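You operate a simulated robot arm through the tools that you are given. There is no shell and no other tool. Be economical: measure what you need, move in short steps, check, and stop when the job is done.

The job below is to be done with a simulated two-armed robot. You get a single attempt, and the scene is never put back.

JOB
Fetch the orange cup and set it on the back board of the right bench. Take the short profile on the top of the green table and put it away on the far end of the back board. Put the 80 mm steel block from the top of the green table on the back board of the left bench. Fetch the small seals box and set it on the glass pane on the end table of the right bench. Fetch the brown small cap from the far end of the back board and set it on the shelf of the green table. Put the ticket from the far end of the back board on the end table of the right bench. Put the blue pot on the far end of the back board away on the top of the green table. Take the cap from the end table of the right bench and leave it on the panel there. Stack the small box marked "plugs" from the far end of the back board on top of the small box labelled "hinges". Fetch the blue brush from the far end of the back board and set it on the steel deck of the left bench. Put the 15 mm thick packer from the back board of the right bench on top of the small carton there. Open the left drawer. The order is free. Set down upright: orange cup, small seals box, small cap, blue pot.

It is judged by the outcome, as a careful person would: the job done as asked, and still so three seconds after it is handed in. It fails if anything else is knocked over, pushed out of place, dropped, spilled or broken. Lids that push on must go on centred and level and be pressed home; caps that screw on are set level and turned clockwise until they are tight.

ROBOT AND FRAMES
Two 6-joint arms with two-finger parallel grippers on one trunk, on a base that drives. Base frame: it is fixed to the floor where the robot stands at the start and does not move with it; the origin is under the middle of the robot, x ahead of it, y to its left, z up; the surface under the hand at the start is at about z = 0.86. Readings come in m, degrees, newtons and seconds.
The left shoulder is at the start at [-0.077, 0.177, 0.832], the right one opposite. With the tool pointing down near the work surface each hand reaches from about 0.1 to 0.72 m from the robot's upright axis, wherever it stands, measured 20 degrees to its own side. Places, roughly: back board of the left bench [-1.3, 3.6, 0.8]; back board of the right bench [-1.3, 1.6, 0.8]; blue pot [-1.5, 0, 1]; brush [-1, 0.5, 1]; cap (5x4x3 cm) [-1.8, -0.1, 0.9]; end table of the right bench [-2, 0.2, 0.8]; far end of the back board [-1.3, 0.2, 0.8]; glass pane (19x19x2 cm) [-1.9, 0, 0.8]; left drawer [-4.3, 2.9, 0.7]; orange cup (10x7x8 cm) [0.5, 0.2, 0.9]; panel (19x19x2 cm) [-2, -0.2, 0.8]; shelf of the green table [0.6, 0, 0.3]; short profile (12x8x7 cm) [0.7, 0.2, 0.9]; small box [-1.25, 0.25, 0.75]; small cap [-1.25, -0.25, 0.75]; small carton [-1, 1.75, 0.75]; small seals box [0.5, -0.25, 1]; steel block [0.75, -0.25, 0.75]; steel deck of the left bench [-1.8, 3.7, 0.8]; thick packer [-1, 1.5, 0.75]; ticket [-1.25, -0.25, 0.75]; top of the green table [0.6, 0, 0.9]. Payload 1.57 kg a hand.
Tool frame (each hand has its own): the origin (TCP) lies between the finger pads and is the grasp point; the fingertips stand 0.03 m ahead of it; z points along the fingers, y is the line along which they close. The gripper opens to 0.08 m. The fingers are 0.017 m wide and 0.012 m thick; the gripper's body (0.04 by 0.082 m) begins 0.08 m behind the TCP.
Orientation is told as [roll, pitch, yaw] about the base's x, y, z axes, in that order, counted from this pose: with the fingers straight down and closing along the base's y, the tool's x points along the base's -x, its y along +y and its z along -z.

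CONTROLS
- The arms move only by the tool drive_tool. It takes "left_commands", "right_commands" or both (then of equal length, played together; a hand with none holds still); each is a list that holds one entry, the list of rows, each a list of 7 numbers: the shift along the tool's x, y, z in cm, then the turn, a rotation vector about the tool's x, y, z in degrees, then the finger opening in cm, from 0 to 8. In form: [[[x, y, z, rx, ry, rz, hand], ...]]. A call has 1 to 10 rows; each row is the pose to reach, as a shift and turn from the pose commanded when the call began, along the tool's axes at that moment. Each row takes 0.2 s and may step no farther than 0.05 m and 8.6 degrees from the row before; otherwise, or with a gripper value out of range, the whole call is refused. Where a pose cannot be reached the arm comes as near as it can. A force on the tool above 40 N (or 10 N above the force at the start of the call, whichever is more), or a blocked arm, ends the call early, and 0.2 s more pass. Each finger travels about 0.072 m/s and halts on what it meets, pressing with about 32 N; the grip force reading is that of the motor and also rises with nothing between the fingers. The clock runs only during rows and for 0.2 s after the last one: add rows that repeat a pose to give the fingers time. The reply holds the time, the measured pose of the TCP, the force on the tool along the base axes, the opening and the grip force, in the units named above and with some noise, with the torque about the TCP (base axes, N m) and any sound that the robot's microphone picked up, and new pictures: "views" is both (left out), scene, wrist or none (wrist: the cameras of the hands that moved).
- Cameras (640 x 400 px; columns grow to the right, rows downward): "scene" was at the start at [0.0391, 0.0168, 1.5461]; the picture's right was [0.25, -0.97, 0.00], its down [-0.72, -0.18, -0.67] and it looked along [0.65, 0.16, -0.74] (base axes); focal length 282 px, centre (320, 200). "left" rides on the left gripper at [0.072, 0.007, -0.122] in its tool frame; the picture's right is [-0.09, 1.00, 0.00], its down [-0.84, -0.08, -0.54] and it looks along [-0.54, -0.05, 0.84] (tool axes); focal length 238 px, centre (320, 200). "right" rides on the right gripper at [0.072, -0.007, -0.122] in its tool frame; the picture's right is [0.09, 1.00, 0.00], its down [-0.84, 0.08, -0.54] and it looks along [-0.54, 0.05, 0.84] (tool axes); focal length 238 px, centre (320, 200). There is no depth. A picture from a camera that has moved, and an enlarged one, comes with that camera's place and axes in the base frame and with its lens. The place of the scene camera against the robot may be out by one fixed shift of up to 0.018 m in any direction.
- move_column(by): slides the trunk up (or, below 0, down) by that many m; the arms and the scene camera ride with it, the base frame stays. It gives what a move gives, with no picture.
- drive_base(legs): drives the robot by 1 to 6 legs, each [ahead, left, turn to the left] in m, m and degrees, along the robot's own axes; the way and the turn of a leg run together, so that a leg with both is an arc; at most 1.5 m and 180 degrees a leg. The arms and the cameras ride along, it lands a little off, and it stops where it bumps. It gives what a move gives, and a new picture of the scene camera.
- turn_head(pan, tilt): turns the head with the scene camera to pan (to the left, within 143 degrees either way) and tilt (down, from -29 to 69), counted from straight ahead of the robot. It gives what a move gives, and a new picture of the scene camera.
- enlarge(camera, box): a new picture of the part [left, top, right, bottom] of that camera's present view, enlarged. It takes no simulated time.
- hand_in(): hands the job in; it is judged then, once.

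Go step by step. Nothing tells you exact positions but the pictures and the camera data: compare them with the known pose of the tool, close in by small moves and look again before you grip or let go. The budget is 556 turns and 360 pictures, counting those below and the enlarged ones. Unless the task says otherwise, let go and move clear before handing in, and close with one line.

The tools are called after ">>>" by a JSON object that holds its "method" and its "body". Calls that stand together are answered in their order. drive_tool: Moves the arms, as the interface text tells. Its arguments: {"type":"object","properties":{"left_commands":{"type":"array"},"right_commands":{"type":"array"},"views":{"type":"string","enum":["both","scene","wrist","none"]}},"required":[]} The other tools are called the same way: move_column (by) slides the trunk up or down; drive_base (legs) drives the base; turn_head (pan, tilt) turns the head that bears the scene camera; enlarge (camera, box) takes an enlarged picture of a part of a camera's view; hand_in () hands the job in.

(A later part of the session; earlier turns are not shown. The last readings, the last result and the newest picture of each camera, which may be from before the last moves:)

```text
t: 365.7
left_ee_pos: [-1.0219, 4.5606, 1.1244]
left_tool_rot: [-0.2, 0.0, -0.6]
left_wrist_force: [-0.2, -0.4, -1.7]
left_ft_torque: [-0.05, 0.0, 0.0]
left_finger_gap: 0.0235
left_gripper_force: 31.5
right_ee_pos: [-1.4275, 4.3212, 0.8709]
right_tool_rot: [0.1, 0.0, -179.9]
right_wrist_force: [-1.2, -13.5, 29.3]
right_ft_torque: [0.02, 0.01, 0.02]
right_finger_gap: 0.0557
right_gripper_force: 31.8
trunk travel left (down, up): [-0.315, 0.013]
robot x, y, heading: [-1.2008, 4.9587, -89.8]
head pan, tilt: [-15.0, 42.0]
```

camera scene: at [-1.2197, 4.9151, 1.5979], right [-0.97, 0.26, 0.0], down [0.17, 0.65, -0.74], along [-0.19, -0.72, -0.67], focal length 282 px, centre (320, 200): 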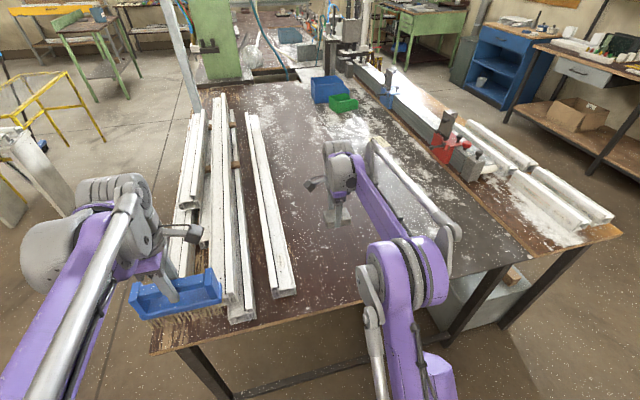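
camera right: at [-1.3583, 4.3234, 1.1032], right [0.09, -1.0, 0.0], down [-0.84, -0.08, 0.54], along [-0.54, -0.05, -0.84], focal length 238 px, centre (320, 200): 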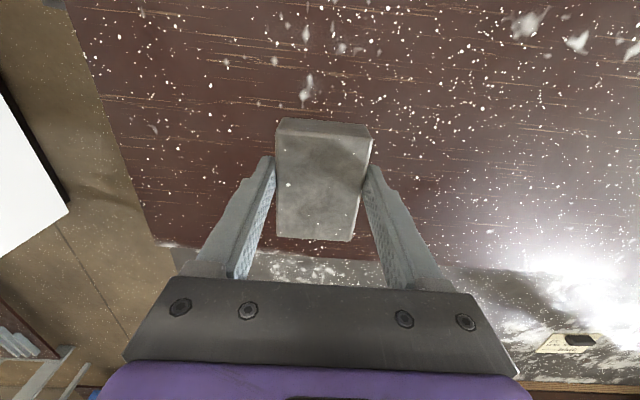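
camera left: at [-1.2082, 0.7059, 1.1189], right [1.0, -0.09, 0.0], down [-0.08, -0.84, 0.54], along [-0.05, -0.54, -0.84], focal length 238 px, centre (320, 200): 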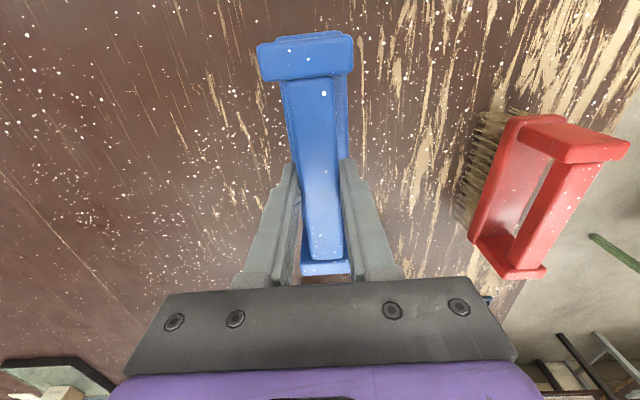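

>>> {"method": "drive_tool", "body": {"right_commands": [[[0, 0, -0.1, 0, 0, 0, 0], [0, 0, -0.2, 0, 0, 0, 6.5], [0, 0, -0.2, 0, 0, 0, 8], [0, 0, -0.2, 0, 0, 0, 8], [0, 0, -3, 0, 0, 0, 8], [0, 0, -7, 0, 0, 0, 8], [0, 0, -11, 0, 0, 0, 8], [0, 0, -15, 0, 0, 0, 8], [0, 0, -19, 0, 0, 0, 8]]], "views": "wrist"}}

```text
t: 367.7
left_ee_pos: [-1.0224, 4.5596, 1.1231]
left_tool_rot: [-0.3, 0.0, -0.7]
left_wrist_force: [-0.7, -0.1, -2.4]
left_ft_torque: [-0.01, -0.03, 0.02]
left_finger_gap: 0.0236
left_gripper_force: 32.1
right_ee_pos: [-1.428, 4.3224, 1.0628]
right_tool_rot: [0.0, 0.0, -179.8]
right_wrist_force: [0.0, -0.2, 0.5]
right_ft_torque: [-0.03, -0.01, -0.02]
right_finger_gap: 0.0801
right_gripper_force: 0.0
trunk travel left (down, up): [-0.315, 0.013]
robot x, y, heading: [-1.2033, 4.9579, -89.6]
head pan, tilt: [-15.0, 42.0]
camera right: at [-1.3561, 4.3299, 1.1852], right [0.1, -1.0, 0.0], down [-0.84, -0.08, 0.54], along [-0.54, -0.05, -0.84], focal length 238 px, centre (320, 200)
```

right: 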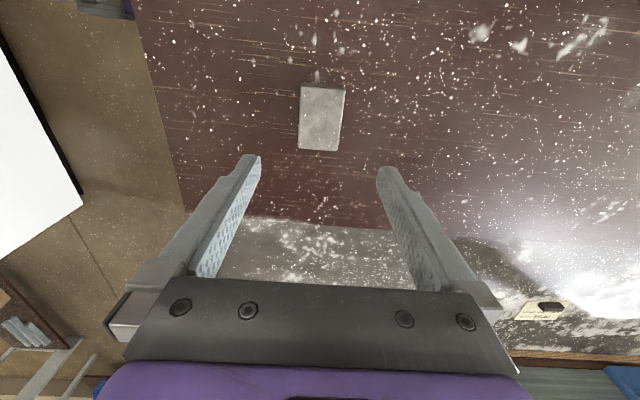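

Block is on the board. I retract and shift to put the brush on the steel deck.

>>> {"method": "drive_tool", "body": {"right_commands": [[[-1, -4, -1, 0, 0, 0, 8], [-2, -8, -1, 0, 0, 0, 8], [-3, -12, -1, 0, 0, 0, 8], [-4, -16, -1, 0, 0, 0, 8], [-5, -20, -1, 0, 0, 0, 8], [-6, -24, -1, 0, 0, 0, 8], [-7, -28, -1, 0, 0, 0, 8], [-8, -32, -1, 0, 0, 0, 8]]], "views": "none"}}

>>> {"method": "drive_base", "body": {"legs": [[0, -0.7, 0]]}}

```text
t: 369.5
left_ee_pos: [-1.0246, 4.5593, 1.123]
left_tool_rot: [-0.2, -0.1, -0.7]
left_wrist_force: [0.1, 0.1, -1.8]
left_ft_torque: [-0.01, 0.0, 0.0]
left_finger_gap: 0.0235
left_gripper_force: 32.2
right_ee_pos: [-1.5067, 4.6399, 1.0703]
right_tool_rot: [0.0, 0.0, -179.8]
right_wrist_force: [0.0, 1.0, -0.1]
right_ft_torque: [-0.02, 0.02, -0.01]
right_finger_gap: 0.08
right_gripper_force: 0.1
trunk travel left (down, up): [-0.315, 0.013]
robot x, y, heading: [-1.2042, 4.9561, -89.8]
head pan, tilt: [-15.0, 42.0]
```

```text
t: 376.0
left_ee_pos: [-1.7144, 4.5575, 1.1234]
left_tool_rot: [-0.1, -0.1, -0.5]
left_wrist_force: [-0.2, -0.1, -1.7]
left_ft_torque: [0.01, 0.02, -0.03]
left_finger_gap: 0.0233
left_gripper_force: 31.7
right_ee_pos: [-2.1994, 4.6327, 1.07]
right_tool_rot: [-0.1, 0.0, -179.6]
right_wrist_force: [-0.4, -0.7, 0.5]
right_ft_torque: [-0.01, 0.01, 0.03]
right_finger_gap: 0.0798
right_gripper_force: 0.0
trunk travel left (down, up): [-0.315, 0.013]
robot x, y, heading: [-1.8918, 4.9535, -89.3]
head pan, tilt: [-15.0, 42.0]
camera scene: at [-1.9127, 4.9112, 1.5979], right [-0.97, 0.25, 0.0], down [0.17, 0.65, -0.74], along [-0.19, -0.72, -0.67], focal length 282 px, centre (320, 200)
```

scene: 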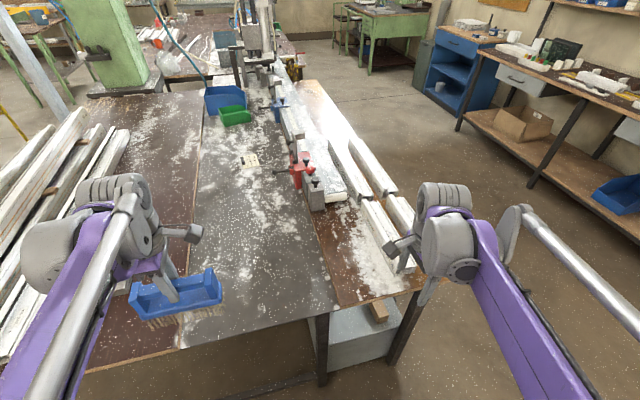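

>>> {"method": "drive_tool", "body": {"left_commands": [[[1.5, -4, 0, 0, 0, 0, 0], [3, -8, 0, 0, 0, 0, 0], [4.5, -12, 0, 0, 0, 0, 0], [6, -16, 0, 0, 0, 0, 0], [8, -20, 0, 0, 0, 0, 0], [10, -24, 1, 0, 0, 0, 0], [10.6, -25.8, 4, 0, 0, 0, 0], [10.6, -25.8, 8, 0, 0, 0, 0], [10.6, -25.8, 12, 0, 0, 0, 0]]], "views": "both"}}

```text
t: 378.0
left_ee_pos: [-1.8255, 4.2974, 1.0017]
left_tool_rot: [-0.1, -0.1, -0.4]
left_wrist_force: [0.1, -0.5, -2.0]
left_ft_torque: [-0.04, 0.02, 0.0]
left_finger_gap: 0.0235
left_gripper_force: 32.1
right_ee_pos: [-2.1981, 4.6315, 1.0696]
right_tool_rot: [-0.1, 0.1, -179.5]
right_wrist_force: [0.3, 0.1, -0.8]
right_ft_torque: [0.02, 0.04, -0.01]
right_finger_gap: 0.08
right_gripper_force: 0.1
trunk travel left (down, up): [-0.315, 0.013]
robot x, y, heading: [-1.8967, 4.953, -89.4]
head pan, tilt: [-15.0, 42.0]
camera scene: at [-1.9128, 4.9101, 1.5979], right [-0.97, 0.25, 0.0], down [0.17, 0.65, -0.74], along [-0.19, -0.72, -0.67], focal length 282 px, centre (320, 200)
camera left: at [-1.8969, 4.305, 1.1252], right [0.1, 1.0, 0.0], down [0.84, -0.08, 0.54], along [0.54, -0.06, -0.84], focal length 238 px, centre (320, 200)
```

scene: 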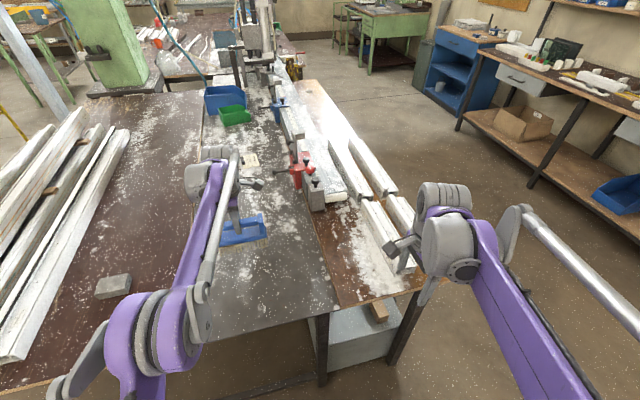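
left: 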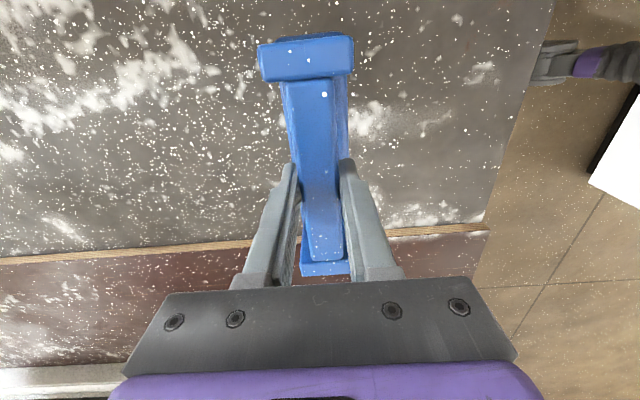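

>>> {"method": "drive_tool", "body": {"left_commands": [[[0, 0, 2, 0, 0, 0, 0], [0, 0, 3.5, 0, 0, 0, 0], [0, 0, 4.2, 0, 0, 0, 0], [0, 0, 4.6, 0, 0, 0, 0], [0, 0, 5.0, 0, 0, 0, 0], [0, 0, 5.4, 0, 0, 0, 0], [0, 0, 5.8, 0, 0, 0, 0]]], "views": "wrist"}}

```text
t: 379.6
left_ee_pos: [-1.8212, 4.2983, 0.9447]
left_tool_rot: [-0.2, -0.1, -0.4]
left_wrist_force: [-0.3, -0.7, -1.7]
left_ft_torque: [0.02, -0.02, 0.01]
left_finger_gap: 0.0234
left_gripper_force: 32.3
right_ee_pos: [-2.199, 4.6324, 1.0703]
right_tool_rot: [-0.1, -0.1, -179.6]
right_wrist_force: [-0.1, 0.0, -0.4]
right_ft_torque: [0.03, -0.02, 0.0]
right_finger_gap: 0.0799
right_gripper_force: 0.0
trunk travel left (down, up): [-0.315, 0.013]
robot x, y, heading: [-1.8925, 4.9512, -89.2]
head pan, tilt: [-15.0, 42.0]
camera left: at [-1.8941, 4.3062, 1.0672], right [0.1, 1.0, 0.0], down [0.84, -0.08, 0.54], along [0.54, -0.06, -0.84], focal length 238 px, centre (320, 200)
```

left: 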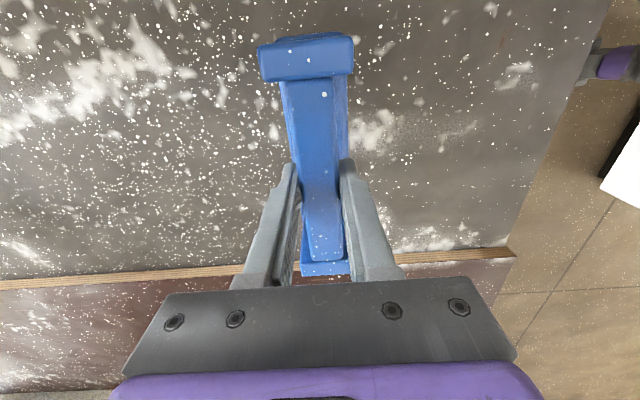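

>>> {"method": "drive_tool", "body": {"left_commands": [[[0, 0, 0.4, 0, 0, 0, 0], [0, 0, 0.8, 0, 0, 0, 0], [0, 0, 1.2, 0, 0, 0, 0], [0, 0, 1.6, 0, 0, 0, 0], [0, 0, 2.0, 0, 0, 0, 0], [0, 0, 2.4, 0, 0, 0, 0], [0, 0, 2.8, 0, 0, 0, 0], [0, 0, 3.2, 0, 0, 0, 0]]], "views": "none"}}

```text
t: 380.9
left_ee_pos: [-1.8219, 4.301, 0.9286]
left_tool_rot: [-0.4, -0.1, -0.3]
left_wrist_force: [-1.0, -3.1, 29.9]
left_ft_torque: [0.17, -0.22, 0.1]
left_finger_gap: 0.0237
left_gripper_force: 32.2
right_ee_pos: [-2.1981, 4.6343, 1.0705]
right_tool_rot: [0.1, 0.0, -179.5]
right_wrist_force: [0.7, 0.4, -0.6]
right_ft_torque: [0.01, 0.0, -0.01]
right_finger_gap: 0.08
right_gripper_force: 0.1
trunk travel left (down, up): [-0.315, 0.013]
robot x, y, heading: [-1.8938, 4.952, -89.4]
head pan, tilt: [-15.0, 42.0]
stopped in row 6 (left hand): the force on the tool passed its limit at 47 N (the readings are from after the stop); the commanded pose is now the measured one
```

Contact (the deck lies a bit lower). Ease, open and rise.

>>> {"method": "drive_tool", "body": {"left_commands": [[[0, 0, -0.15, 0, 0, 0, 0], [0, 0, -0.15, 0, 0, 0, 3.5], [0, 0, -0.15, 0, 0, 0, 4.5], [0, 0, -3, 0, 0, 0, 5], [0, 0, -7, 0, 0, 0, 5], [0, 0, -11, 0, 0, 0, 6], [0, 0, -15, 0, 0, 0, 6]]], "views": "both"}}

```text
t: 382.5
left_ee_pos: [-1.8251, 4.2981, 1.0778]
left_tool_rot: [-0.4, -0.1, -0.5]
left_wrist_force: [0.6, -0.8, -0.4]
left_ft_torque: [-0.01, -0.01, -0.01]
left_finger_gap: 0.0601
left_gripper_force: 0.0
right_ee_pos: [-2.1995, 4.632, 1.07]
right_tool_rot: [-0.2, 0.0, -179.5]
right_wrist_force: [0.2, -0.7, -0.4]
right_ft_torque: [-0.01, 0.01, 0.0]
right_finger_gap: 0.08
right_gripper_force: 0.1
trunk travel left (down, up): [-0.315, 0.013]
robot x, y, heading: [-1.8961, 4.9556, -89.4]
head pan, tilt: [-15.0, 42.0]
camera scene: at [-1.913, 4.9114, 1.5979], right [-0.97, 0.25, 0.0], down [0.17, 0.65, -0.74], along [-0.19, -0.72, -0.67], focal length 282 px, centre (320, 200)
camera left: at [-1.8966, 4.3072, 1.1993], right [0.1, 1.0, 0.0], down [0.84, -0.08, 0.54], along [0.54, -0.06, -0.84], focal length 238 px, centre (320, 200)
```

scene: 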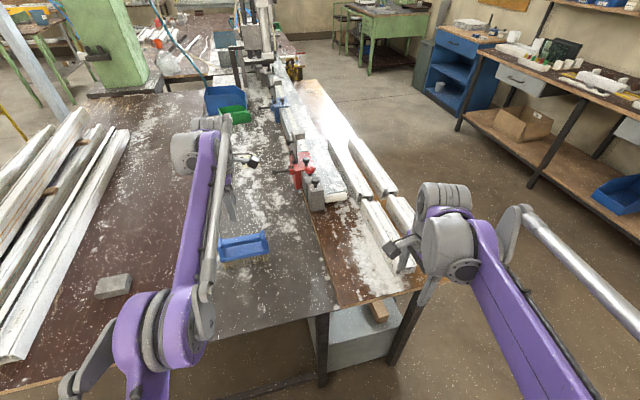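
left: 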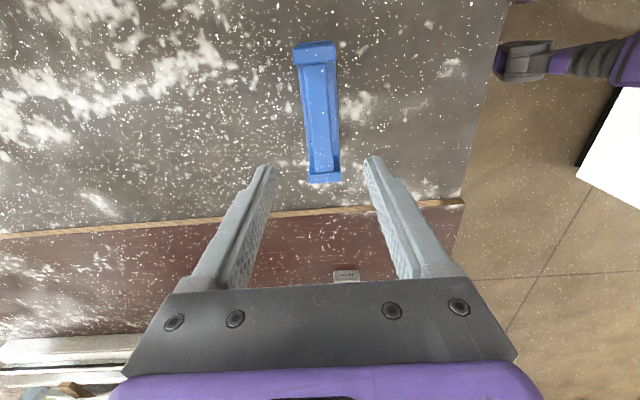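

>>> {"method": "enlarge", "body": {"camera": "left", "box": [320, 255, 380, 290]}}

>>> {"method": "drive_tool", "body": {"left_commands": [[[0, 4, 0, 0, 0, 0, 6], [0, 8, 0, 0, 0, 0, 6], [0, 12, 0, 0, 0, 0, 6], [0, 16, 0, 0, 0, 0, 6], [0, 20, 0, 0, 0, 0, 6], [0, 24, 0, 0, 0, 0, 6], [0, 28, 0, 0, 0, 0, 6]]], "views": "none"}}

>>> {"method": "turn_head", "body": {"pan": -80, "tilt": 25}}

```text
10.67 times, centred on (350, 272) of left
camera zoom: at [-1.8966, 4.3072, 1.1993], right [0.1, 1.0, 0.0], down [0.84, -0.08, 0.54], along [0.54, -0.06, -0.84], focal length 2542 px, centre (0, -573)
```

zoom: 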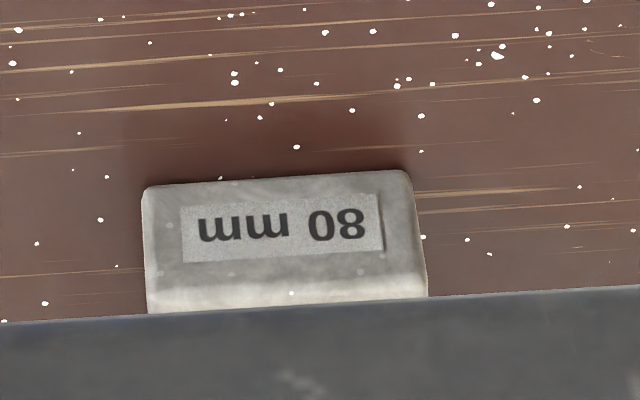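

```text
t: 384.1
left_ee_pos: [-1.8227, 4.5816, 1.0751]
left_tool_rot: [-0.2, -0.2, -0.4]
left_wrist_force: [0.5, -0.2, -0.1]
left_ft_torque: [0.01, 0.01, 0.02]
left_finger_gap: 0.0599
left_gripper_force: 0.0
right_ee_pos: [-2.1989, 4.6332, 1.0701]
right_tool_rot: [0.0, 0.0, -179.5]
right_wrist_force: [-0.1, 0.2, 0.7]
right_ft_torque: [0.01, 0.0, 0.02]
right_finger_gap: 0.0799
right_gripper_force: 0.0
trunk travel left (down, up): [-0.315, 0.013]
robot x, y, heading: [-1.8947, 4.95, -89.2]
head pan, tilt: [-15.0, 42.0]
```

```text
t: 385.5
left_ee_pos: [-1.8235, 4.5787, 1.0756]
left_tool_rot: [-0.3, -0.1, -0.4]
left_wrist_force: [-1.1, -0.6, 0.1]
left_ft_torque: [0.01, 0.03, -0.03]
left_finger_gap: 0.0598
left_gripper_force: 0.1
right_ee_pos: [-2.1986, 4.6329, 1.0695]
right_tool_rot: [-0.1, 0.1, -179.5]
right_wrist_force: [-0.2, 0.3, 0.7]
right_ft_torque: [0.0, 0.0, -0.02]
right_finger_gap: 0.0801
right_gripper_force: 0.1
trunk travel left (down, up): [-0.315, 0.013]
robot x, y, heading: [-1.8928, 4.9541, -89.5]
head pan, tilt: [-80.0, 25.0]
camera scene: at [-1.9824, 4.9754, 1.6242], right [-0.18, 0.98, 0.0], down [0.42, 0.08, -0.91], along [-0.89, -0.17, -0.42], focal length 282 px, centre (320, 200)
```

scene: 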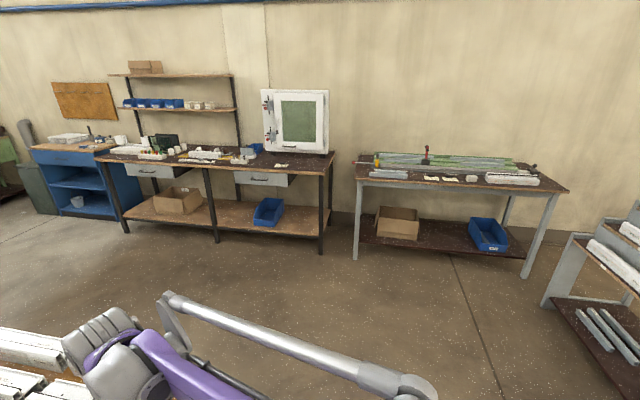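

The block is confirmed as 80 mm, and the brush lies on the deck. Now the drawers on the workbench at the wall: I drive there.

>>> {"method": "enlarge", "body": {"camera": "scene", "box": [90, 130, 340, 230]}}

>>> {"method": "drive_base", "body": {"legs": [[0, -1.35, 0], [1.5, 0, 0], [0.5, 0, 0], [0, 0, -90]]}}

>>> {"method": "turn_head", "body": {"pan": 0, "tilt": 30}}

```text
2.56 times, centred on (215, 180) of scene
camera zoom: at [-1.9824, 4.9754, 1.6242], right [-0.18, 0.98, 0.0], down [0.42, 0.08, -0.91], along [-0.89, -0.17, -0.42], focal length 723 px, centre (589, 251)
```

zoom: 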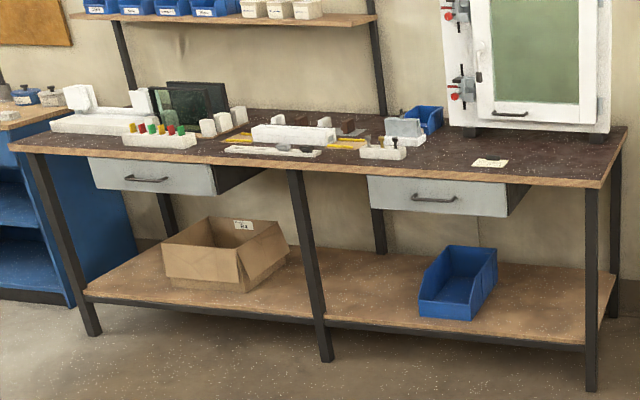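

```text
t: 411.4
left_ee_pos: [-3.6055, 2.7824, 1.0758]
left_tool_rot: [-0.3, -0.2, -91.4]
left_wrist_force: [-0.3, -0.1, 0.2]
left_ft_torque: [0.02, -0.01, 0.01]
left_finger_gap: 0.0597
left_gripper_force: 0.2
right_ee_pos: [-3.5456, 3.1575, 1.0691]
right_tool_rot: [-0.1, 0.0, 89.6]
right_wrist_force: [0.3, 0.0, 0.0]
right_ft_torque: [0.02, 0.02, 0.0]
right_finger_gap: 0.08
right_gripper_force: 0.1
trunk travel left (down, up): [-0.315, 0.013]
robot x, y, heading: [-3.2306, 2.8474, 179.4]
head pan, tilt: [-80.0, 25.0]
camera scene: at [-3.1997, 2.9367, 1.6242], right [0.99, 0.17, 0.0], down [0.07, -0.42, -0.91], along [-0.15, 0.89, -0.42], focal length 282 px, centre (320, 200)
```

scene: 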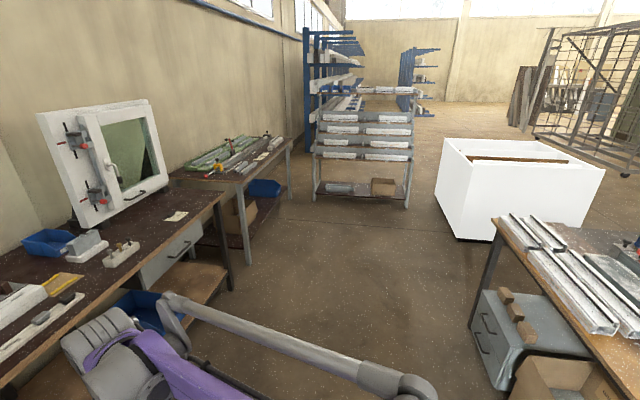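

```text
t: 413.0
left_ee_pos: [-3.6038, 2.7828, 1.0755]
left_tool_rot: [-0.4, -0.2, -91.2]
left_wrist_force: [0.1, 0.0, -0.7]
left_ft_torque: [0.0, -0.02, 0.02]
left_finger_gap: 0.0598
left_gripper_force: 0.1
right_ee_pos: [-3.546, 3.1572, 1.07]
right_tool_rot: [-0.1, 0.1, 89.4]
right_wrist_force: [0.3, -0.5, 0.2]
right_ft_torque: [-0.04, -0.02, -0.02]
right_finger_gap: 0.08
right_gripper_force: 0.1
trunk travel left (down, up): [-0.315, 0.013]
robot x, y, heading: [-3.2336, 2.8498, 179.8]
head pan, tilt: [0.0, 30.0]
camera scene: at [-3.2749, 2.8466, 1.6162], right [0.01, 1.0, 0.0], down [0.5, 0.0, -0.87], along [-0.87, 0.01, -0.5], focal length 282 px, centre (320, 200)
```

scene: 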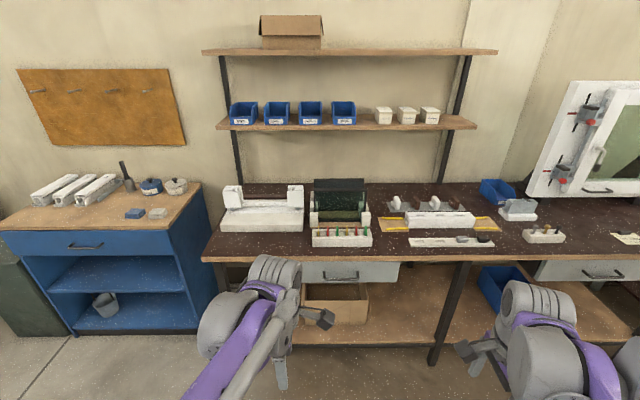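

>>> {"method": "enlarge", "body": {"camera": "scene", "box": [270, 240, 430, 330]}}

```text
4.00 times, centred on (350, 285) of scene
camera zoom: at [-3.2749, 2.8466, 1.6162], right [0.01, 1.0, 0.0], down [0.5, 0.0, -0.87], along [-0.87, 0.01, -0.5], focal length 1130 px, centre (200, -140)
```

zoom: 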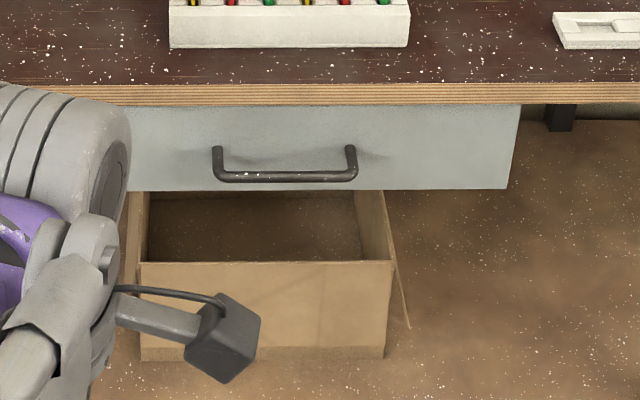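

The left drawer has a bar handle at about (-4.15, 2.95, 0.72). I'll turn the left hand to point forward with fingers closing vertically.

>>> {"method": "drive_base", "body": {"legs": [[0, -0.25, 0]]}}

>>> {"method": "drive_tool", "body": {"left_commands": [[[0, -2, 2, 8.5, 0, 0, 6], [0, -4, 4, 17, 0, 0, 6], [0, -6, 6, 25.5, 0, 0, 6], [0, -8, 8, 34, 0, 0, 6], [0, -10, 10, 42.5, 0, 0, 6], [0, -10, 12, 51, 0, 0, 6], [0, -10, 14, 59.5, 0, 0, 6], [0, -10, 16, 68, 0, 0, 6], [0, -10, 18, 76.5, 0, 0, 6], [0, -10, 20, 85, 0, 0, 6]]], "views": "both"}}

```text
t: 415.8
left_ee_pos: [-3.6021, 3.0385, 1.0749]
left_tool_rot: [-0.4, -0.1, -91.3]
left_wrist_force: [-0.1, 0.1, -0.4]
left_ft_torque: [0.03, -0.01, 0.01]
left_finger_gap: 0.0599
left_gripper_force: 0.1
right_ee_pos: [-3.5439, 3.4138, 1.0681]
right_tool_rot: [-0.1, -0.1, 89.4]
right_wrist_force: [0.2, -0.1, -0.3]
right_ft_torque: [0.0, 0.02, -0.03]
right_finger_gap: 0.08
right_gripper_force: 0.1
trunk travel left (down, up): [-0.315, 0.013]
robot x, y, heading: [-3.2265, 3.1059, 179.1]
head pan, tilt: [0.0, 30.0]
camera scene: at [-3.2726, 3.102, 1.6162], right [0.01, 1.0, 0.0], down [0.5, 0.0, -0.87], along [-0.87, 0.01, -0.5], focal length 282 px, centre (320, 200)
```

scene: 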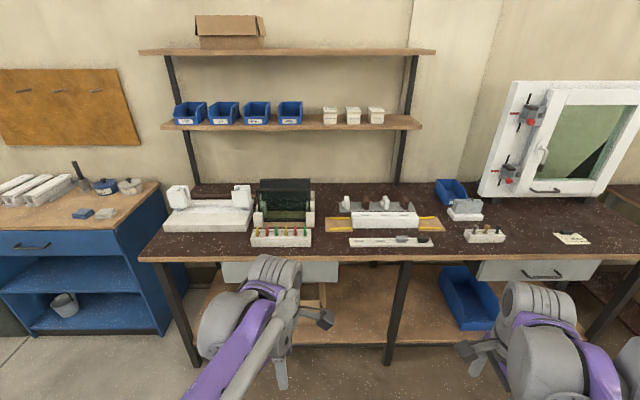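

```text
t: 418.0
left_ee_pos: [-3.7634, 3.0603, 0.9482]
left_tool_rot: [-82.6, -0.9, -92.1]
left_wrist_force: [-0.5, -0.1, 0.1]
left_ft_torque: [0.02, -0.01, 0.0]
left_finger_gap: 0.0601
left_gripper_force: 0.1
left hand out of reach, approached as far as the arm can: row 8, 9, 10
right_ee_pos: [-3.5443, 3.4135, 1.0703]
right_tool_rot: [-0.1, -0.1, 89.4]
right_wrist_force: [0.3, 0.0, -0.8]
right_ft_torque: [0.0, 0.01, 0.02]
right_finger_gap: 0.08
right_gripper_force: 0.0
trunk travel left (down, up): [-0.315, 0.013]
robot x, y, heading: [-3.2256, 3.1051, 179.5]
head pan, tilt: [0.0, 30.0]
camera scene: at [-3.2738, 3.1024, 1.6162], right [0.01, 1.0, 0.0], down [0.5, -0.01, -0.87], along [-0.87, 0.01, -0.5], focal length 282 px, centre (320, 200)
camera left: at [-3.6397, 3.1283, 0.9572], right [0.12, -0.11, -0.99], down [0.5, -0.85, 0.16], along [-0.86, -0.51, -0.05], focal length 238 px, centre (320, 200)
```

scene: 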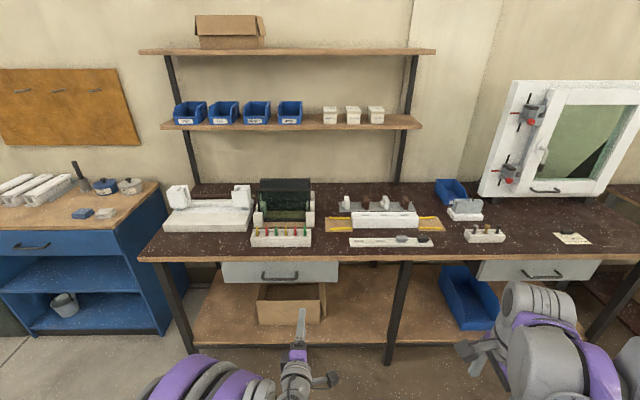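
left: 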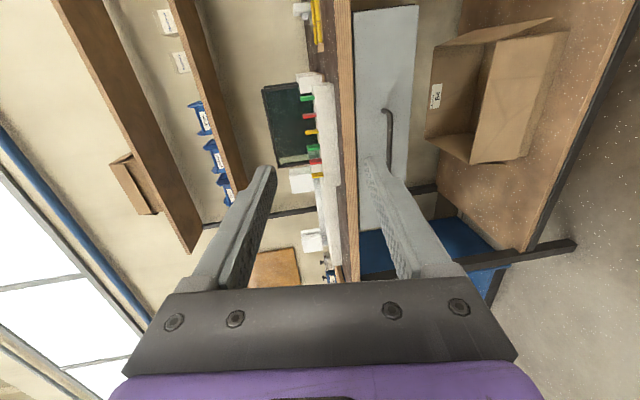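

The hand can point forward. The handle bar seems at about (-4.116, 2.946, 0.761). I lower the trunk to that height and move closer.

>>> {"method": "move_column", "body": {"by": -0.187}}

>>> {"method": "drive_base", "body": {"legs": [[0.2, 0.02, 0]]}}

>>> {"method": "drive_tool", "body": {"left_commands": [[[-3, 0, 0, 2, 0, 0, 6], [-6, 0, 0, 4, 0, 0, 6], [-9, 0, 0, 7, 0, 0, 6]]], "views": "both"}}

```text
t: 420.1
left_ee_pos: [-3.7031, 3.0594, 0.6945]
left_tool_rot: [-76.0, -0.7, -92.2]
left_wrist_force: [0.7, 1.1, -0.3]
left_ft_torque: [0.0, 0.0, 0.04]
left_finger_gap: 0.0597
left_gripper_force: 0.0
right_ee_pos: [-3.5426, 3.4133, 0.8826]
right_tool_rot: [0.0, 0.0, 89.4]
right_wrist_force: [-0.6, -0.1, -0.7]
right_ft_torque: [0.02, 0.01, 0.0]
right_finger_gap: 0.0801
right_gripper_force: 0.0
trunk travel left (down, up): [-0.128, 0.2]
robot x, y, heading: [-3.2309, 3.1056, 179.6]
head pan, tilt: [0.0, 30.0]
```

```text
t: 421.7
left_ee_pos: [-3.9056, 3.0458, 0.6946]
left_tool_rot: [-75.8, -0.6, -92.4]
left_wrist_force: [1.1, -0.6, -0.3]
left_ft_torque: [0.0, -0.01, -0.03]
left_finger_gap: 0.0596
left_gripper_force: 0.1
right_ee_pos: [-3.7419, 3.3979, 0.8821]
right_tool_rot: [-0.1, -0.1, 89.1]
right_wrist_force: [0.1, -0.4, 1.0]
right_ft_torque: [-0.03, 0.01, -0.03]
right_finger_gap: 0.08
right_gripper_force: 0.1
trunk travel left (down, up): [-0.128, 0.2]
robot x, y, heading: [-3.4288, 3.0876, 178.9]
head pan, tilt: [0.0, 30.0]
camera scene: at [-3.4884, 3.0855, 1.4247], right [0.02, 1.0, 0.0], down [0.5, -0.01, -0.87], along [-0.87, 0.01, -0.5], focal length 282 px, centre (320, 200)
```

scene: 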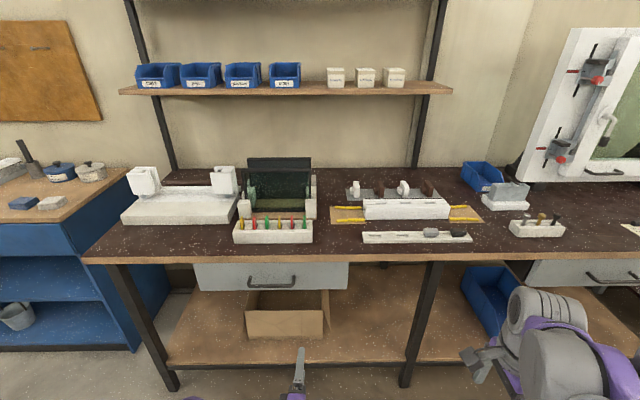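

```text
t: 422.5
left_ee_pos: [-3.9192, 2.9652, 0.7039]
left_tool_rot: [-77.6, -0.8, -93.2]
left_wrist_force: [-0.3, -1.0, -0.1]
left_ft_torque: [0.0, -0.01, 0.03]
left_finger_gap: 0.0602
left_gripper_force: 0.1
left hand out of reach, approached as far as the arm can: row 1, 2, 3
right_ee_pos: [-3.7425, 3.3986, 0.8825]
right_tool_rot: [0.0, 0.1, 89.2]
right_wrist_force: [1.2, 0.0, 0.9]
right_ft_torque: [-0.04, -0.03, -0.01]
right_finger_gap: 0.0798
right_gripper_force: 0.0
trunk travel left (down, up): [-0.128, 0.2]
robot x, y, heading: [-3.4271, 3.0844, 179.0]
head pan, tilt: [0.0, 30.0]
camera scene: at [-3.4875, 3.086, 1.4247], right [0.02, 1.0, 0.0], down [0.5, -0.01, -0.87], along [-0.87, 0.01, -0.5], focal length 282 px, centre (320, 200)
camera left: at [-3.7943, 3.0306, 0.7239], right [0.21, -0.12, -0.97], down [0.47, -0.86, 0.2], along [-0.86, -0.49, -0.12], focal length 238 px, centre (320, 200)
```

scene: 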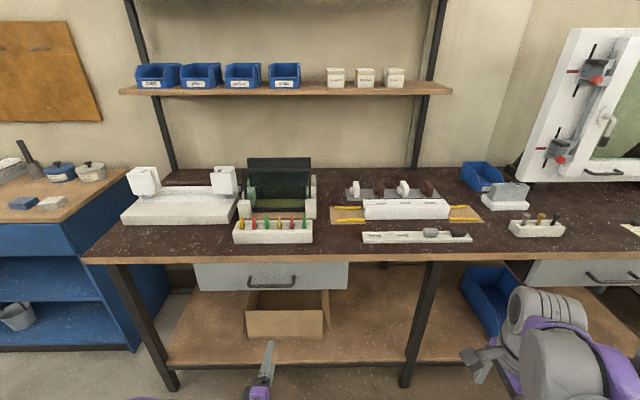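
left: 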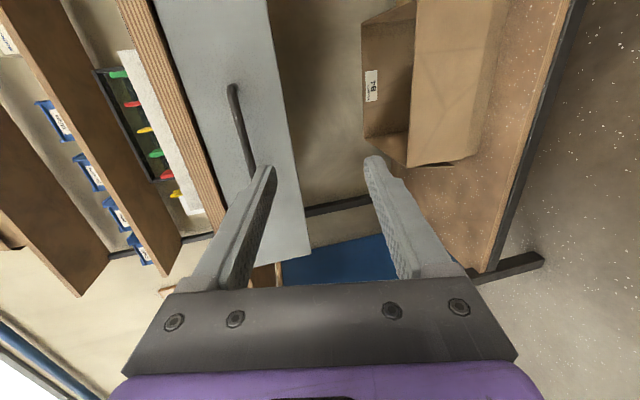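

>>> {"method": "drive_tool", "body": {"left_commands": [[[-0.5, -2, 3, 3, 0, 0, 6], [-1, -4, 6, 6, 0, 0, 6], [-2, -6, 8, 9, 0, 0, 6], [-2.5, -7.6, 8.4, 12, 0, 0, 6]]], "views": "wrist"}}

```text
t: 423.5
left_ee_pos: [-4.0189, 2.9482, 0.76]
left_tool_rot: [-89.7, -0.8, -93.2]
left_wrist_force: [-0.2, -0.1, 0.0]
left_ft_torque: [0.04, -0.01, -0.01]
left_finger_gap: 0.0602
left_gripper_force: 0.0
left hand out of reach, approached as far as the arm can: row 1, 2, 3
right_ee_pos: [-3.7408, 3.398, 0.8835]
right_tool_rot: [-0.1, -0.1, 89.1]
right_wrist_force: [1.1, 0.0, 0.2]
right_ft_torque: [-0.01, 0.01, 0.0]
right_finger_gap: 0.0801
right_gripper_force: 0.0
trunk travel left (down, up): [-0.128, 0.2]
robot x, y, heading: [-3.4294, 3.0865, 179.1]
head pan, tilt: [0.0, 30.0]
camera left: at [-3.8925, 3.0133, 0.7541], right [0.0, -0.11, -0.99], down [0.49, -0.86, 0.09], along [-0.87, -0.49, 0.05], focal length 238 px, centre (320, 200)
```

left: 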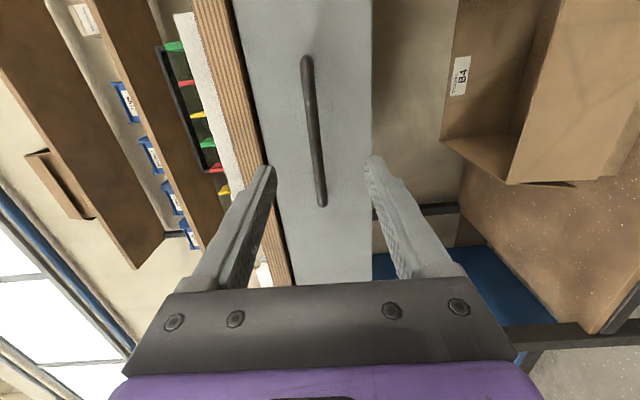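

The hand points straight at the handle. I advance 6.5 cm and raise 0.6 cm.

>>> {"method": "drive_tool", "body": {"left_commands": [[[0, -0.6, 3, 0, 0, 0, 6], [0, -0.6, 5, 0, 0, 0, 5], [0, -0.6, 6.5, 0, 0, 0, 5]]], "views": "wrist"}}

```text
t: 424.3
left_ee_pos: [-4.0822, 2.95, 0.7656]
left_tool_rot: [-89.6, -0.7, -93.1]
left_wrist_force: [0.8, 0.1, 0.3]
left_ft_torque: [-0.02, -0.05, 0.01]
left_finger_gap: 0.0498
left_gripper_force: 0.0
right_ee_pos: [-3.7414, 3.3991, 0.8826]
right_tool_rot: [-0.1, 0.0, 89.2]
right_wrist_force: [-0.6, 0.0, -0.1]
right_ft_torque: [0.0, 0.0, 0.04]
right_finger_gap: 0.0801
right_gripper_force: 0.0
trunk travel left (down, up): [-0.128, 0.2]
robot x, y, heading: [-3.4302, 3.0897, 179.1]
head pan, tilt: [0.0, 30.0]
camera left: at [-3.9561, 3.0152, 0.7595], right [0.0, -0.11, -0.99], down [0.49, -0.86, 0.09], along [-0.87, -0.49, 0.05], focal length 238 px, centre (320, 200)
```

left: 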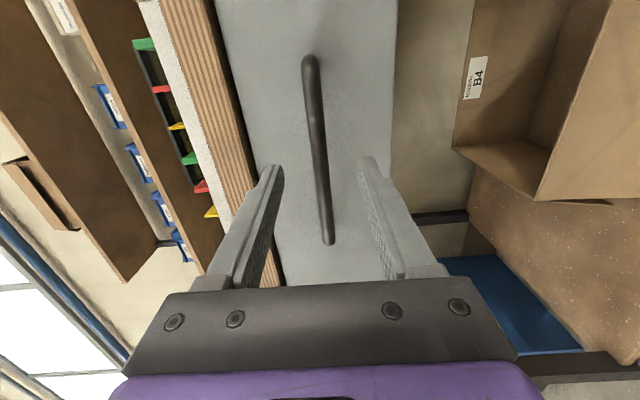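

>>> {"method": "drive_tool", "body": {"left_commands": [[[0, 0, 1, 0, 0, 0, 5], [0, 0, 2, 0, 0, 0, 5], [0, 0, 3, 0, 0, 0, 5], [0, 0, 3.8, 0, 0, 0, 5]]], "views": "wrist"}}

```text
t: 425.3
left_ee_pos: [-4.1194, 2.9528, 0.7673]
left_tool_rot: [-89.7, -0.8, -93.2]
left_wrist_force: [0.4, 0.0, -0.3]
left_ft_torque: [-0.01, 0.01, 0.03]
left_finger_gap: 0.0499
left_gripper_force: 0.0
right_ee_pos: [-3.7403, 3.3983, 0.8827]
right_tool_rot: [-0.1, 0.0, 89.2]
right_wrist_force: [-0.5, -0.5, 0.0]
right_ft_torque: [-0.02, -0.01, 0.0]
right_finger_gap: 0.0799
right_gripper_force: 0.0
trunk travel left (down, up): [-0.128, 0.2]
robot x, y, heading: [-3.4305, 3.0845, 179.2]
head pan, tilt: [0.0, 30.0]
camera left: at [-3.9941, 3.0177, 0.7604], right [0.0, -0.11, -0.99], down [0.49, -0.86, 0.09], along [-0.87, -0.49, 0.05], focal length 238 px, centre (320, 200)
```

left: 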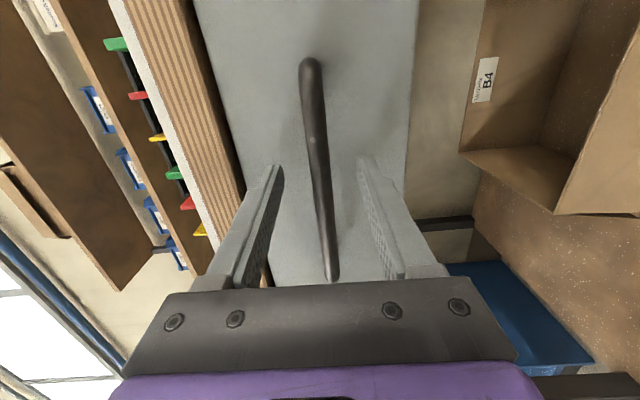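

>>> {"method": "drive_tool", "body": {"left_commands": [[[0, 0, 0.7, 0, 0, 0, 5], [0, 0, 1.4, 0, 0, 0, 5], [0, 0, 1.8, 0, 0, 0, 5], [0, 0, 1.8, 0, 0, 0, 2], [0, 0, 1.8, 0, 0, 0, 0], [0, 0, 1.8, 0, 0, 0, 0]]], "views": "wrist"}}

```text
t: 426.0
left_ee_pos: [-4.1288, 2.9537, 0.7676]
left_tool_rot: [-89.7, -0.8, -93.1]
left_wrist_force: [28.8, -0.9, -0.8]
left_ft_torque: [0.09, 0.77, 0.16]
left_finger_gap: 0.0489
left_gripper_force: 0.0
right_ee_pos: [-3.7396, 3.3987, 0.8826]
right_tool_rot: [0.1, 0.1, 89.2]
right_wrist_force: [-0.3, -0.4, -0.2]
right_ft_torque: [-0.02, 0.0, 0.0]
right_finger_gap: 0.0801
right_gripper_force: 0.0
trunk travel left (down, up): [-0.128, 0.2]
robot x, y, heading: [-3.4269, 3.0837, 179.0]
head pan, tilt: [0.0, 30.0]
stopped in row 3 (left hand): the force on the tool passed its limit at 48 N (the readings are from after the stop); the commanded pose is now the measured one
camera left: at [-4.0035, 3.0183, 0.761], right [0.0, -0.11, -0.99], down [0.49, -0.86, 0.09], along [-0.87, -0.49, 0.05], focal length 238 px, centre (320, 200)
```

left: 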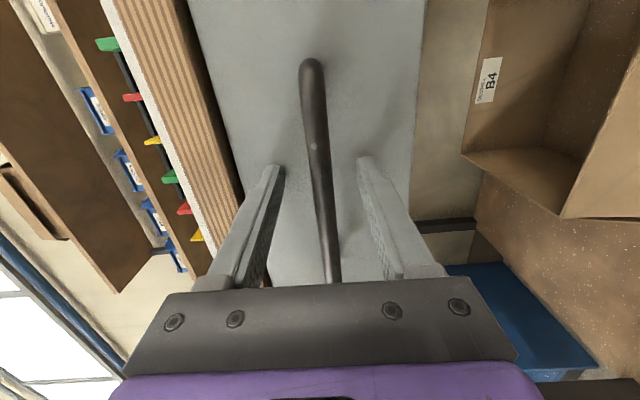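

Fingertips touch the drawer face; I back off 4 mm and close on the bar.

>>> {"method": "drive_tool", "body": {"left_commands": [[[0, 0, -0.4, 0, 0, 0, 5], [0, 0, -0.4, 0, 0, 0, 2], [0, 0, -0.4, 0, 0, 0, 0], [0, 0, -0.4, 0, 0, 0, 0], [0, 0, -0.4, 0, 0, 0, 0]]], "views": "wrist"}}

```text
t: 427.2
left_ee_pos: [-4.1285, 2.9528, 0.7654]
left_tool_rot: [-89.4, -0.9, -93.2]
left_wrist_force: [-0.8, 2.1, -8.2]
left_ft_torque: [0.55, 0.08, 0.07]
left_finger_gap: 0.0117
left_gripper_force: 28.9
right_ee_pos: [-3.7412, 3.3995, 0.8823]
right_tool_rot: [-0.1, 0.1, 89.1]
right_wrist_force: [-0.1, -0.5, -0.4]
right_ft_torque: [0.0, 0.0, -0.02]
right_finger_gap: 0.0798
right_gripper_force: 0.0
trunk travel left (down, up): [-0.128, 0.2]
robot x, y, heading: [-3.4287, 3.0872, 179.2]
head pan, tilt: [0.0, 30.0]
camera left: at [-4.0031, 3.0184, 0.7591], right [0.0, -0.11, -0.99], down [0.49, -0.86, 0.09], along [-0.87, -0.49, 0.05], focal length 238 px, centre (320, 200)
```

left: 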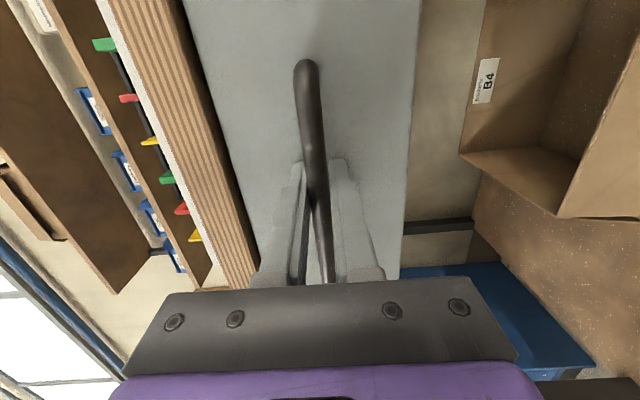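

Gripped the bar. I pull it straight out in small steps.

>>> {"method": "drive_tool", "body": {"left_commands": [[[0.06, 0, -1, 0, 0, 0, 0], [0.12, 0, -2, 0, 0, 0, 0], [0.18, 0, -3, 0, 0, 0, 0], [0.24, 0, -4, 0, 0, 0, 0], [0.3, 0, -5.5, 0, 0, 0, 0], [0.4, 0, -7, 0, 0, 0, 0], [0.5, 0, -8.5, 0, 0, 0, 0], [0.56, 0, -10, 0, 0, 0, 0]]], "views": "both"}}

```text
t: 429.0
left_ee_pos: [-4.03, 2.9536, 0.7664]
left_tool_rot: [-89.3, -0.9, -93.2]
left_wrist_force: [1.1, -5.2, -28.2]
left_ft_torque: [0.38, 0.24, 0.57]
left_finger_gap: 0.0118
left_gripper_force: 29.0
right_ee_pos: [-3.7421, 3.396, 0.8831]
right_tool_rot: [-0.2, 0.0, 89.1]
right_wrist_force: [0.2, 0.0, 0.7]
right_ft_torque: [0.01, 0.02, -0.02]
right_finger_gap: 0.0801
right_gripper_force: 0.1
trunk travel left (down, up): [-0.128, 0.2]
robot x, y, heading: [-3.429, 3.0837, 179.0]
head pan, tilt: [0.0, 30.0]
camera scene: at [-3.4894, 3.0843, 1.4245], right [0.02, 1.0, 0.0], down [0.5, -0.01, -0.87], along [-0.86, 0.01, -0.5], focal length 282 px, centre (320, 200)
camera left: at [-3.9037, 3.0184, 0.7596], right [0.01, -0.11, -0.99], down [0.49, -0.86, 0.1], along [-0.87, -0.49, 0.05], focal length 238 px, centre (320, 200)
```

scene: 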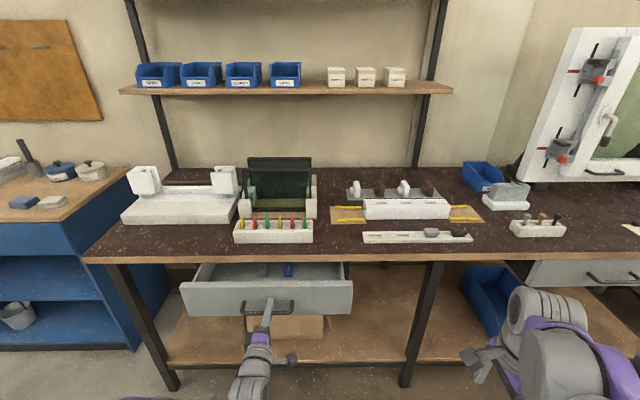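
left: 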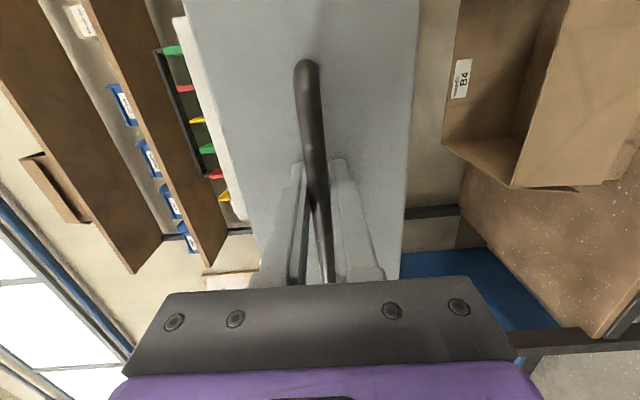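

The drawer slides. I relieve the vertical load slightly and continue pulling.

>>> {"method": "drive_tool", "body": {"left_commands": [[[0.05, 0.3, -1, 0, 0, 0, 0], [0.1, 0.4, -2, 0, 0, 0, 0], [0.2, 0.4, -3.5, 0, 0, 0, 0], [0.3, 0.4, -5, 0, 0, 0, 0], [0.35, 0.4, -6.5, 0, 0, 0, 0], [0.45, 0.4, -8, 0, 0, 0, 0]]], "views": "none"}}

>>> {"method": "drive_base", "body": {"legs": [[-0.08, 0, 0]]}}

```text
t: 430.4
left_ee_pos: [-3.9461, 2.9521, 0.7652]
left_tool_rot: [-89.8, -0.9, -93.1]
left_wrist_force: [0.4, 6.8, 26.5]
left_ft_torque: [0.39, -0.26, -0.11]
left_finger_gap: 0.012
left_gripper_force: 28.5
right_ee_pos: [-3.7398, 3.3987, 0.883]
right_tool_rot: [0.0, 0.1, 89.1]
right_wrist_force: [0.6, -0.5, 0.5]
right_ft_torque: [0.0, 0.01, -0.03]
right_finger_gap: 0.0801
right_gripper_force: 0.0
trunk travel left (down, up): [-0.128, 0.2]
robot x, y, heading: [-3.4232, 3.0872, 178.9]
head pan, tilt: [0.0, 30.0]
```

```text
t: 431.1
left_ee_pos: [-3.9433, 2.9539, 0.764]
left_tool_rot: [-89.9, -0.8, -93.3]
left_wrist_force: [1.3, 0.9, -1.3]
left_ft_torque: [0.39, -0.05, 0.08]
left_finger_gap: 0.0117
left_gripper_force: 28.7
right_ee_pos: [-3.736, 3.3988, 0.8824]
right_tool_rot: [0.0, -0.1, 89.1]
right_wrist_force: [0.3, -0.2, 0.1]
right_ft_torque: [0.0, 0.03, -0.01]
right_finger_gap: 0.0802
right_gripper_force: 0.1
trunk travel left (down, up): [-0.128, 0.2]
robot x, y, heading: [-3.4233, 3.0847, 179.2]
head pan, tilt: [0.0, 30.0]
stopped in leg 1: the force on the tool passed its limit at 48 N (the readings are from after the stop); the commanded pose is now the measured one
camera scene: at [-3.483, 3.0856, 1.4247], right [0.02, 1.0, 0.0], down [0.5, -0.01, -0.87], along [-0.87, 0.01, -0.5], focal length 282 px, centre (320, 200)
```

scene: 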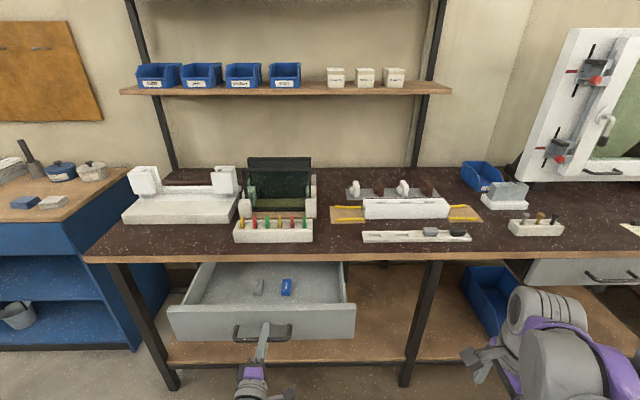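

>>> {"method": "drive_tool", "body": {"left_commands": [[[0.03, 0, -0.5, 0, 0, 0, 0], [0.06, 0, -1, 0, 0, 0, 0], [0.1, 0, -1.7, 0, 0, 0, 0], [0.14, 0, -2.5, 0, 0, 0, 0], [0.2, 0, -3.5, 0, 0, 0, 0], [0.25, 0, -4.5, 0, 0, 0, 0]]], "views": "none"}}

```text
t: 432.5
left_ee_pos: [-3.9032, 2.9529, 0.7638]
left_tool_rot: [-89.5, -0.7, -93.4]
left_wrist_force: [-1.7, 4.5, -39.1]
left_ft_torque: [0.35, 0.33, 0.58]
left_finger_gap: 0.0117
left_gripper_force: 28.8
left hand out of reach, approached as far as the arm can: row 6
right_ee_pos: [-3.7394, 3.3975, 0.8813]
right_tool_rot: [-0.2, 0.0, 89.1]
right_wrist_force: [0.3, -0.9, -0.1]
right_ft_torque: [-0.03, 0.0, 0.01]
right_finger_gap: 0.0802
right_gripper_force: 0.1
trunk travel left (down, up): [-0.128, 0.2]
robot x, y, heading: [-3.426, 3.0824, 179.1]
head pan, tilt: [0.0, 30.0]
```

>>> {"method": "drive_tool", "body": {"left_commands": [[[0, 0.12, 0, 0, 0, 0, 0], [0, 0.2, 0, 0, 0, 0, 0]]], "views": "none"}}

>>> {"method": "drive_base", "body": {"legs": [[-0.06, 0, 0]]}}

```text
t: 433.1
left_ee_pos: [-3.9038, 2.9522, 0.7652]
left_tool_rot: [-89.5, -0.7, -93.3]
left_wrist_force: [1.0, 8.0, -36.9]
left_ft_torque: [0.36, 0.31, -0.1]
left_finger_gap: 0.0116
left_gripper_force: 29.0
right_ee_pos: [-3.7376, 3.3982, 0.8809]
right_tool_rot: [-0.2, 0.0, 89.0]
right_wrist_force: [-0.5, 0.5, -0.7]
right_ft_torque: [-0.01, 0.03, 0.04]
right_finger_gap: 0.0798
right_gripper_force: 0.0
trunk travel left (down, up): [-0.128, 0.2]
robot x, y, heading: [-3.4263, 3.0851, 179.1]
head pan, tilt: [0.0, 30.0]
```

```text
t: 434.1
left_ee_pos: [-3.8563, 2.9533, 0.7648]
left_tool_rot: [-89.3, -0.6, -93.5]
left_wrist_force: [1.0, -0.2, -2.2]
left_ft_torque: [0.39, -0.02, -0.82]
left_finger_gap: 0.0119
left_gripper_force: 29.0
right_ee_pos: [-3.6901, 3.3979, 0.8836]
right_tool_rot: [0.0, -0.1, 89.1]
right_wrist_force: [-0.4, 0.7, -0.5]
right_ft_torque: [0.0, 0.01, 0.0]
right_finger_gap: 0.08
right_gripper_force: 0.0
trunk travel left (down, up): [-0.128, 0.2]
robot x, y, heading: [-3.3786, 3.0865, 179.0]
head pan, tilt: [0.0, 30.0]
stopped in leg 1: the force on the tool passed its limit at 51 N (the readings are from after the stop); the commanded pose is now the measured one
camera scene: at [-3.4369, 3.0848, 1.4249], right [0.02, 1.0, 0.0], down [0.5, -0.01, -0.87], along [-0.87, 0.01, -0.5], focal length 282 px, centre (320, 200)
```

scene: 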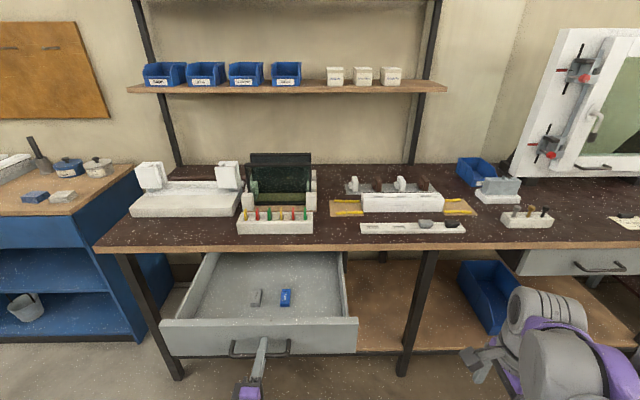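

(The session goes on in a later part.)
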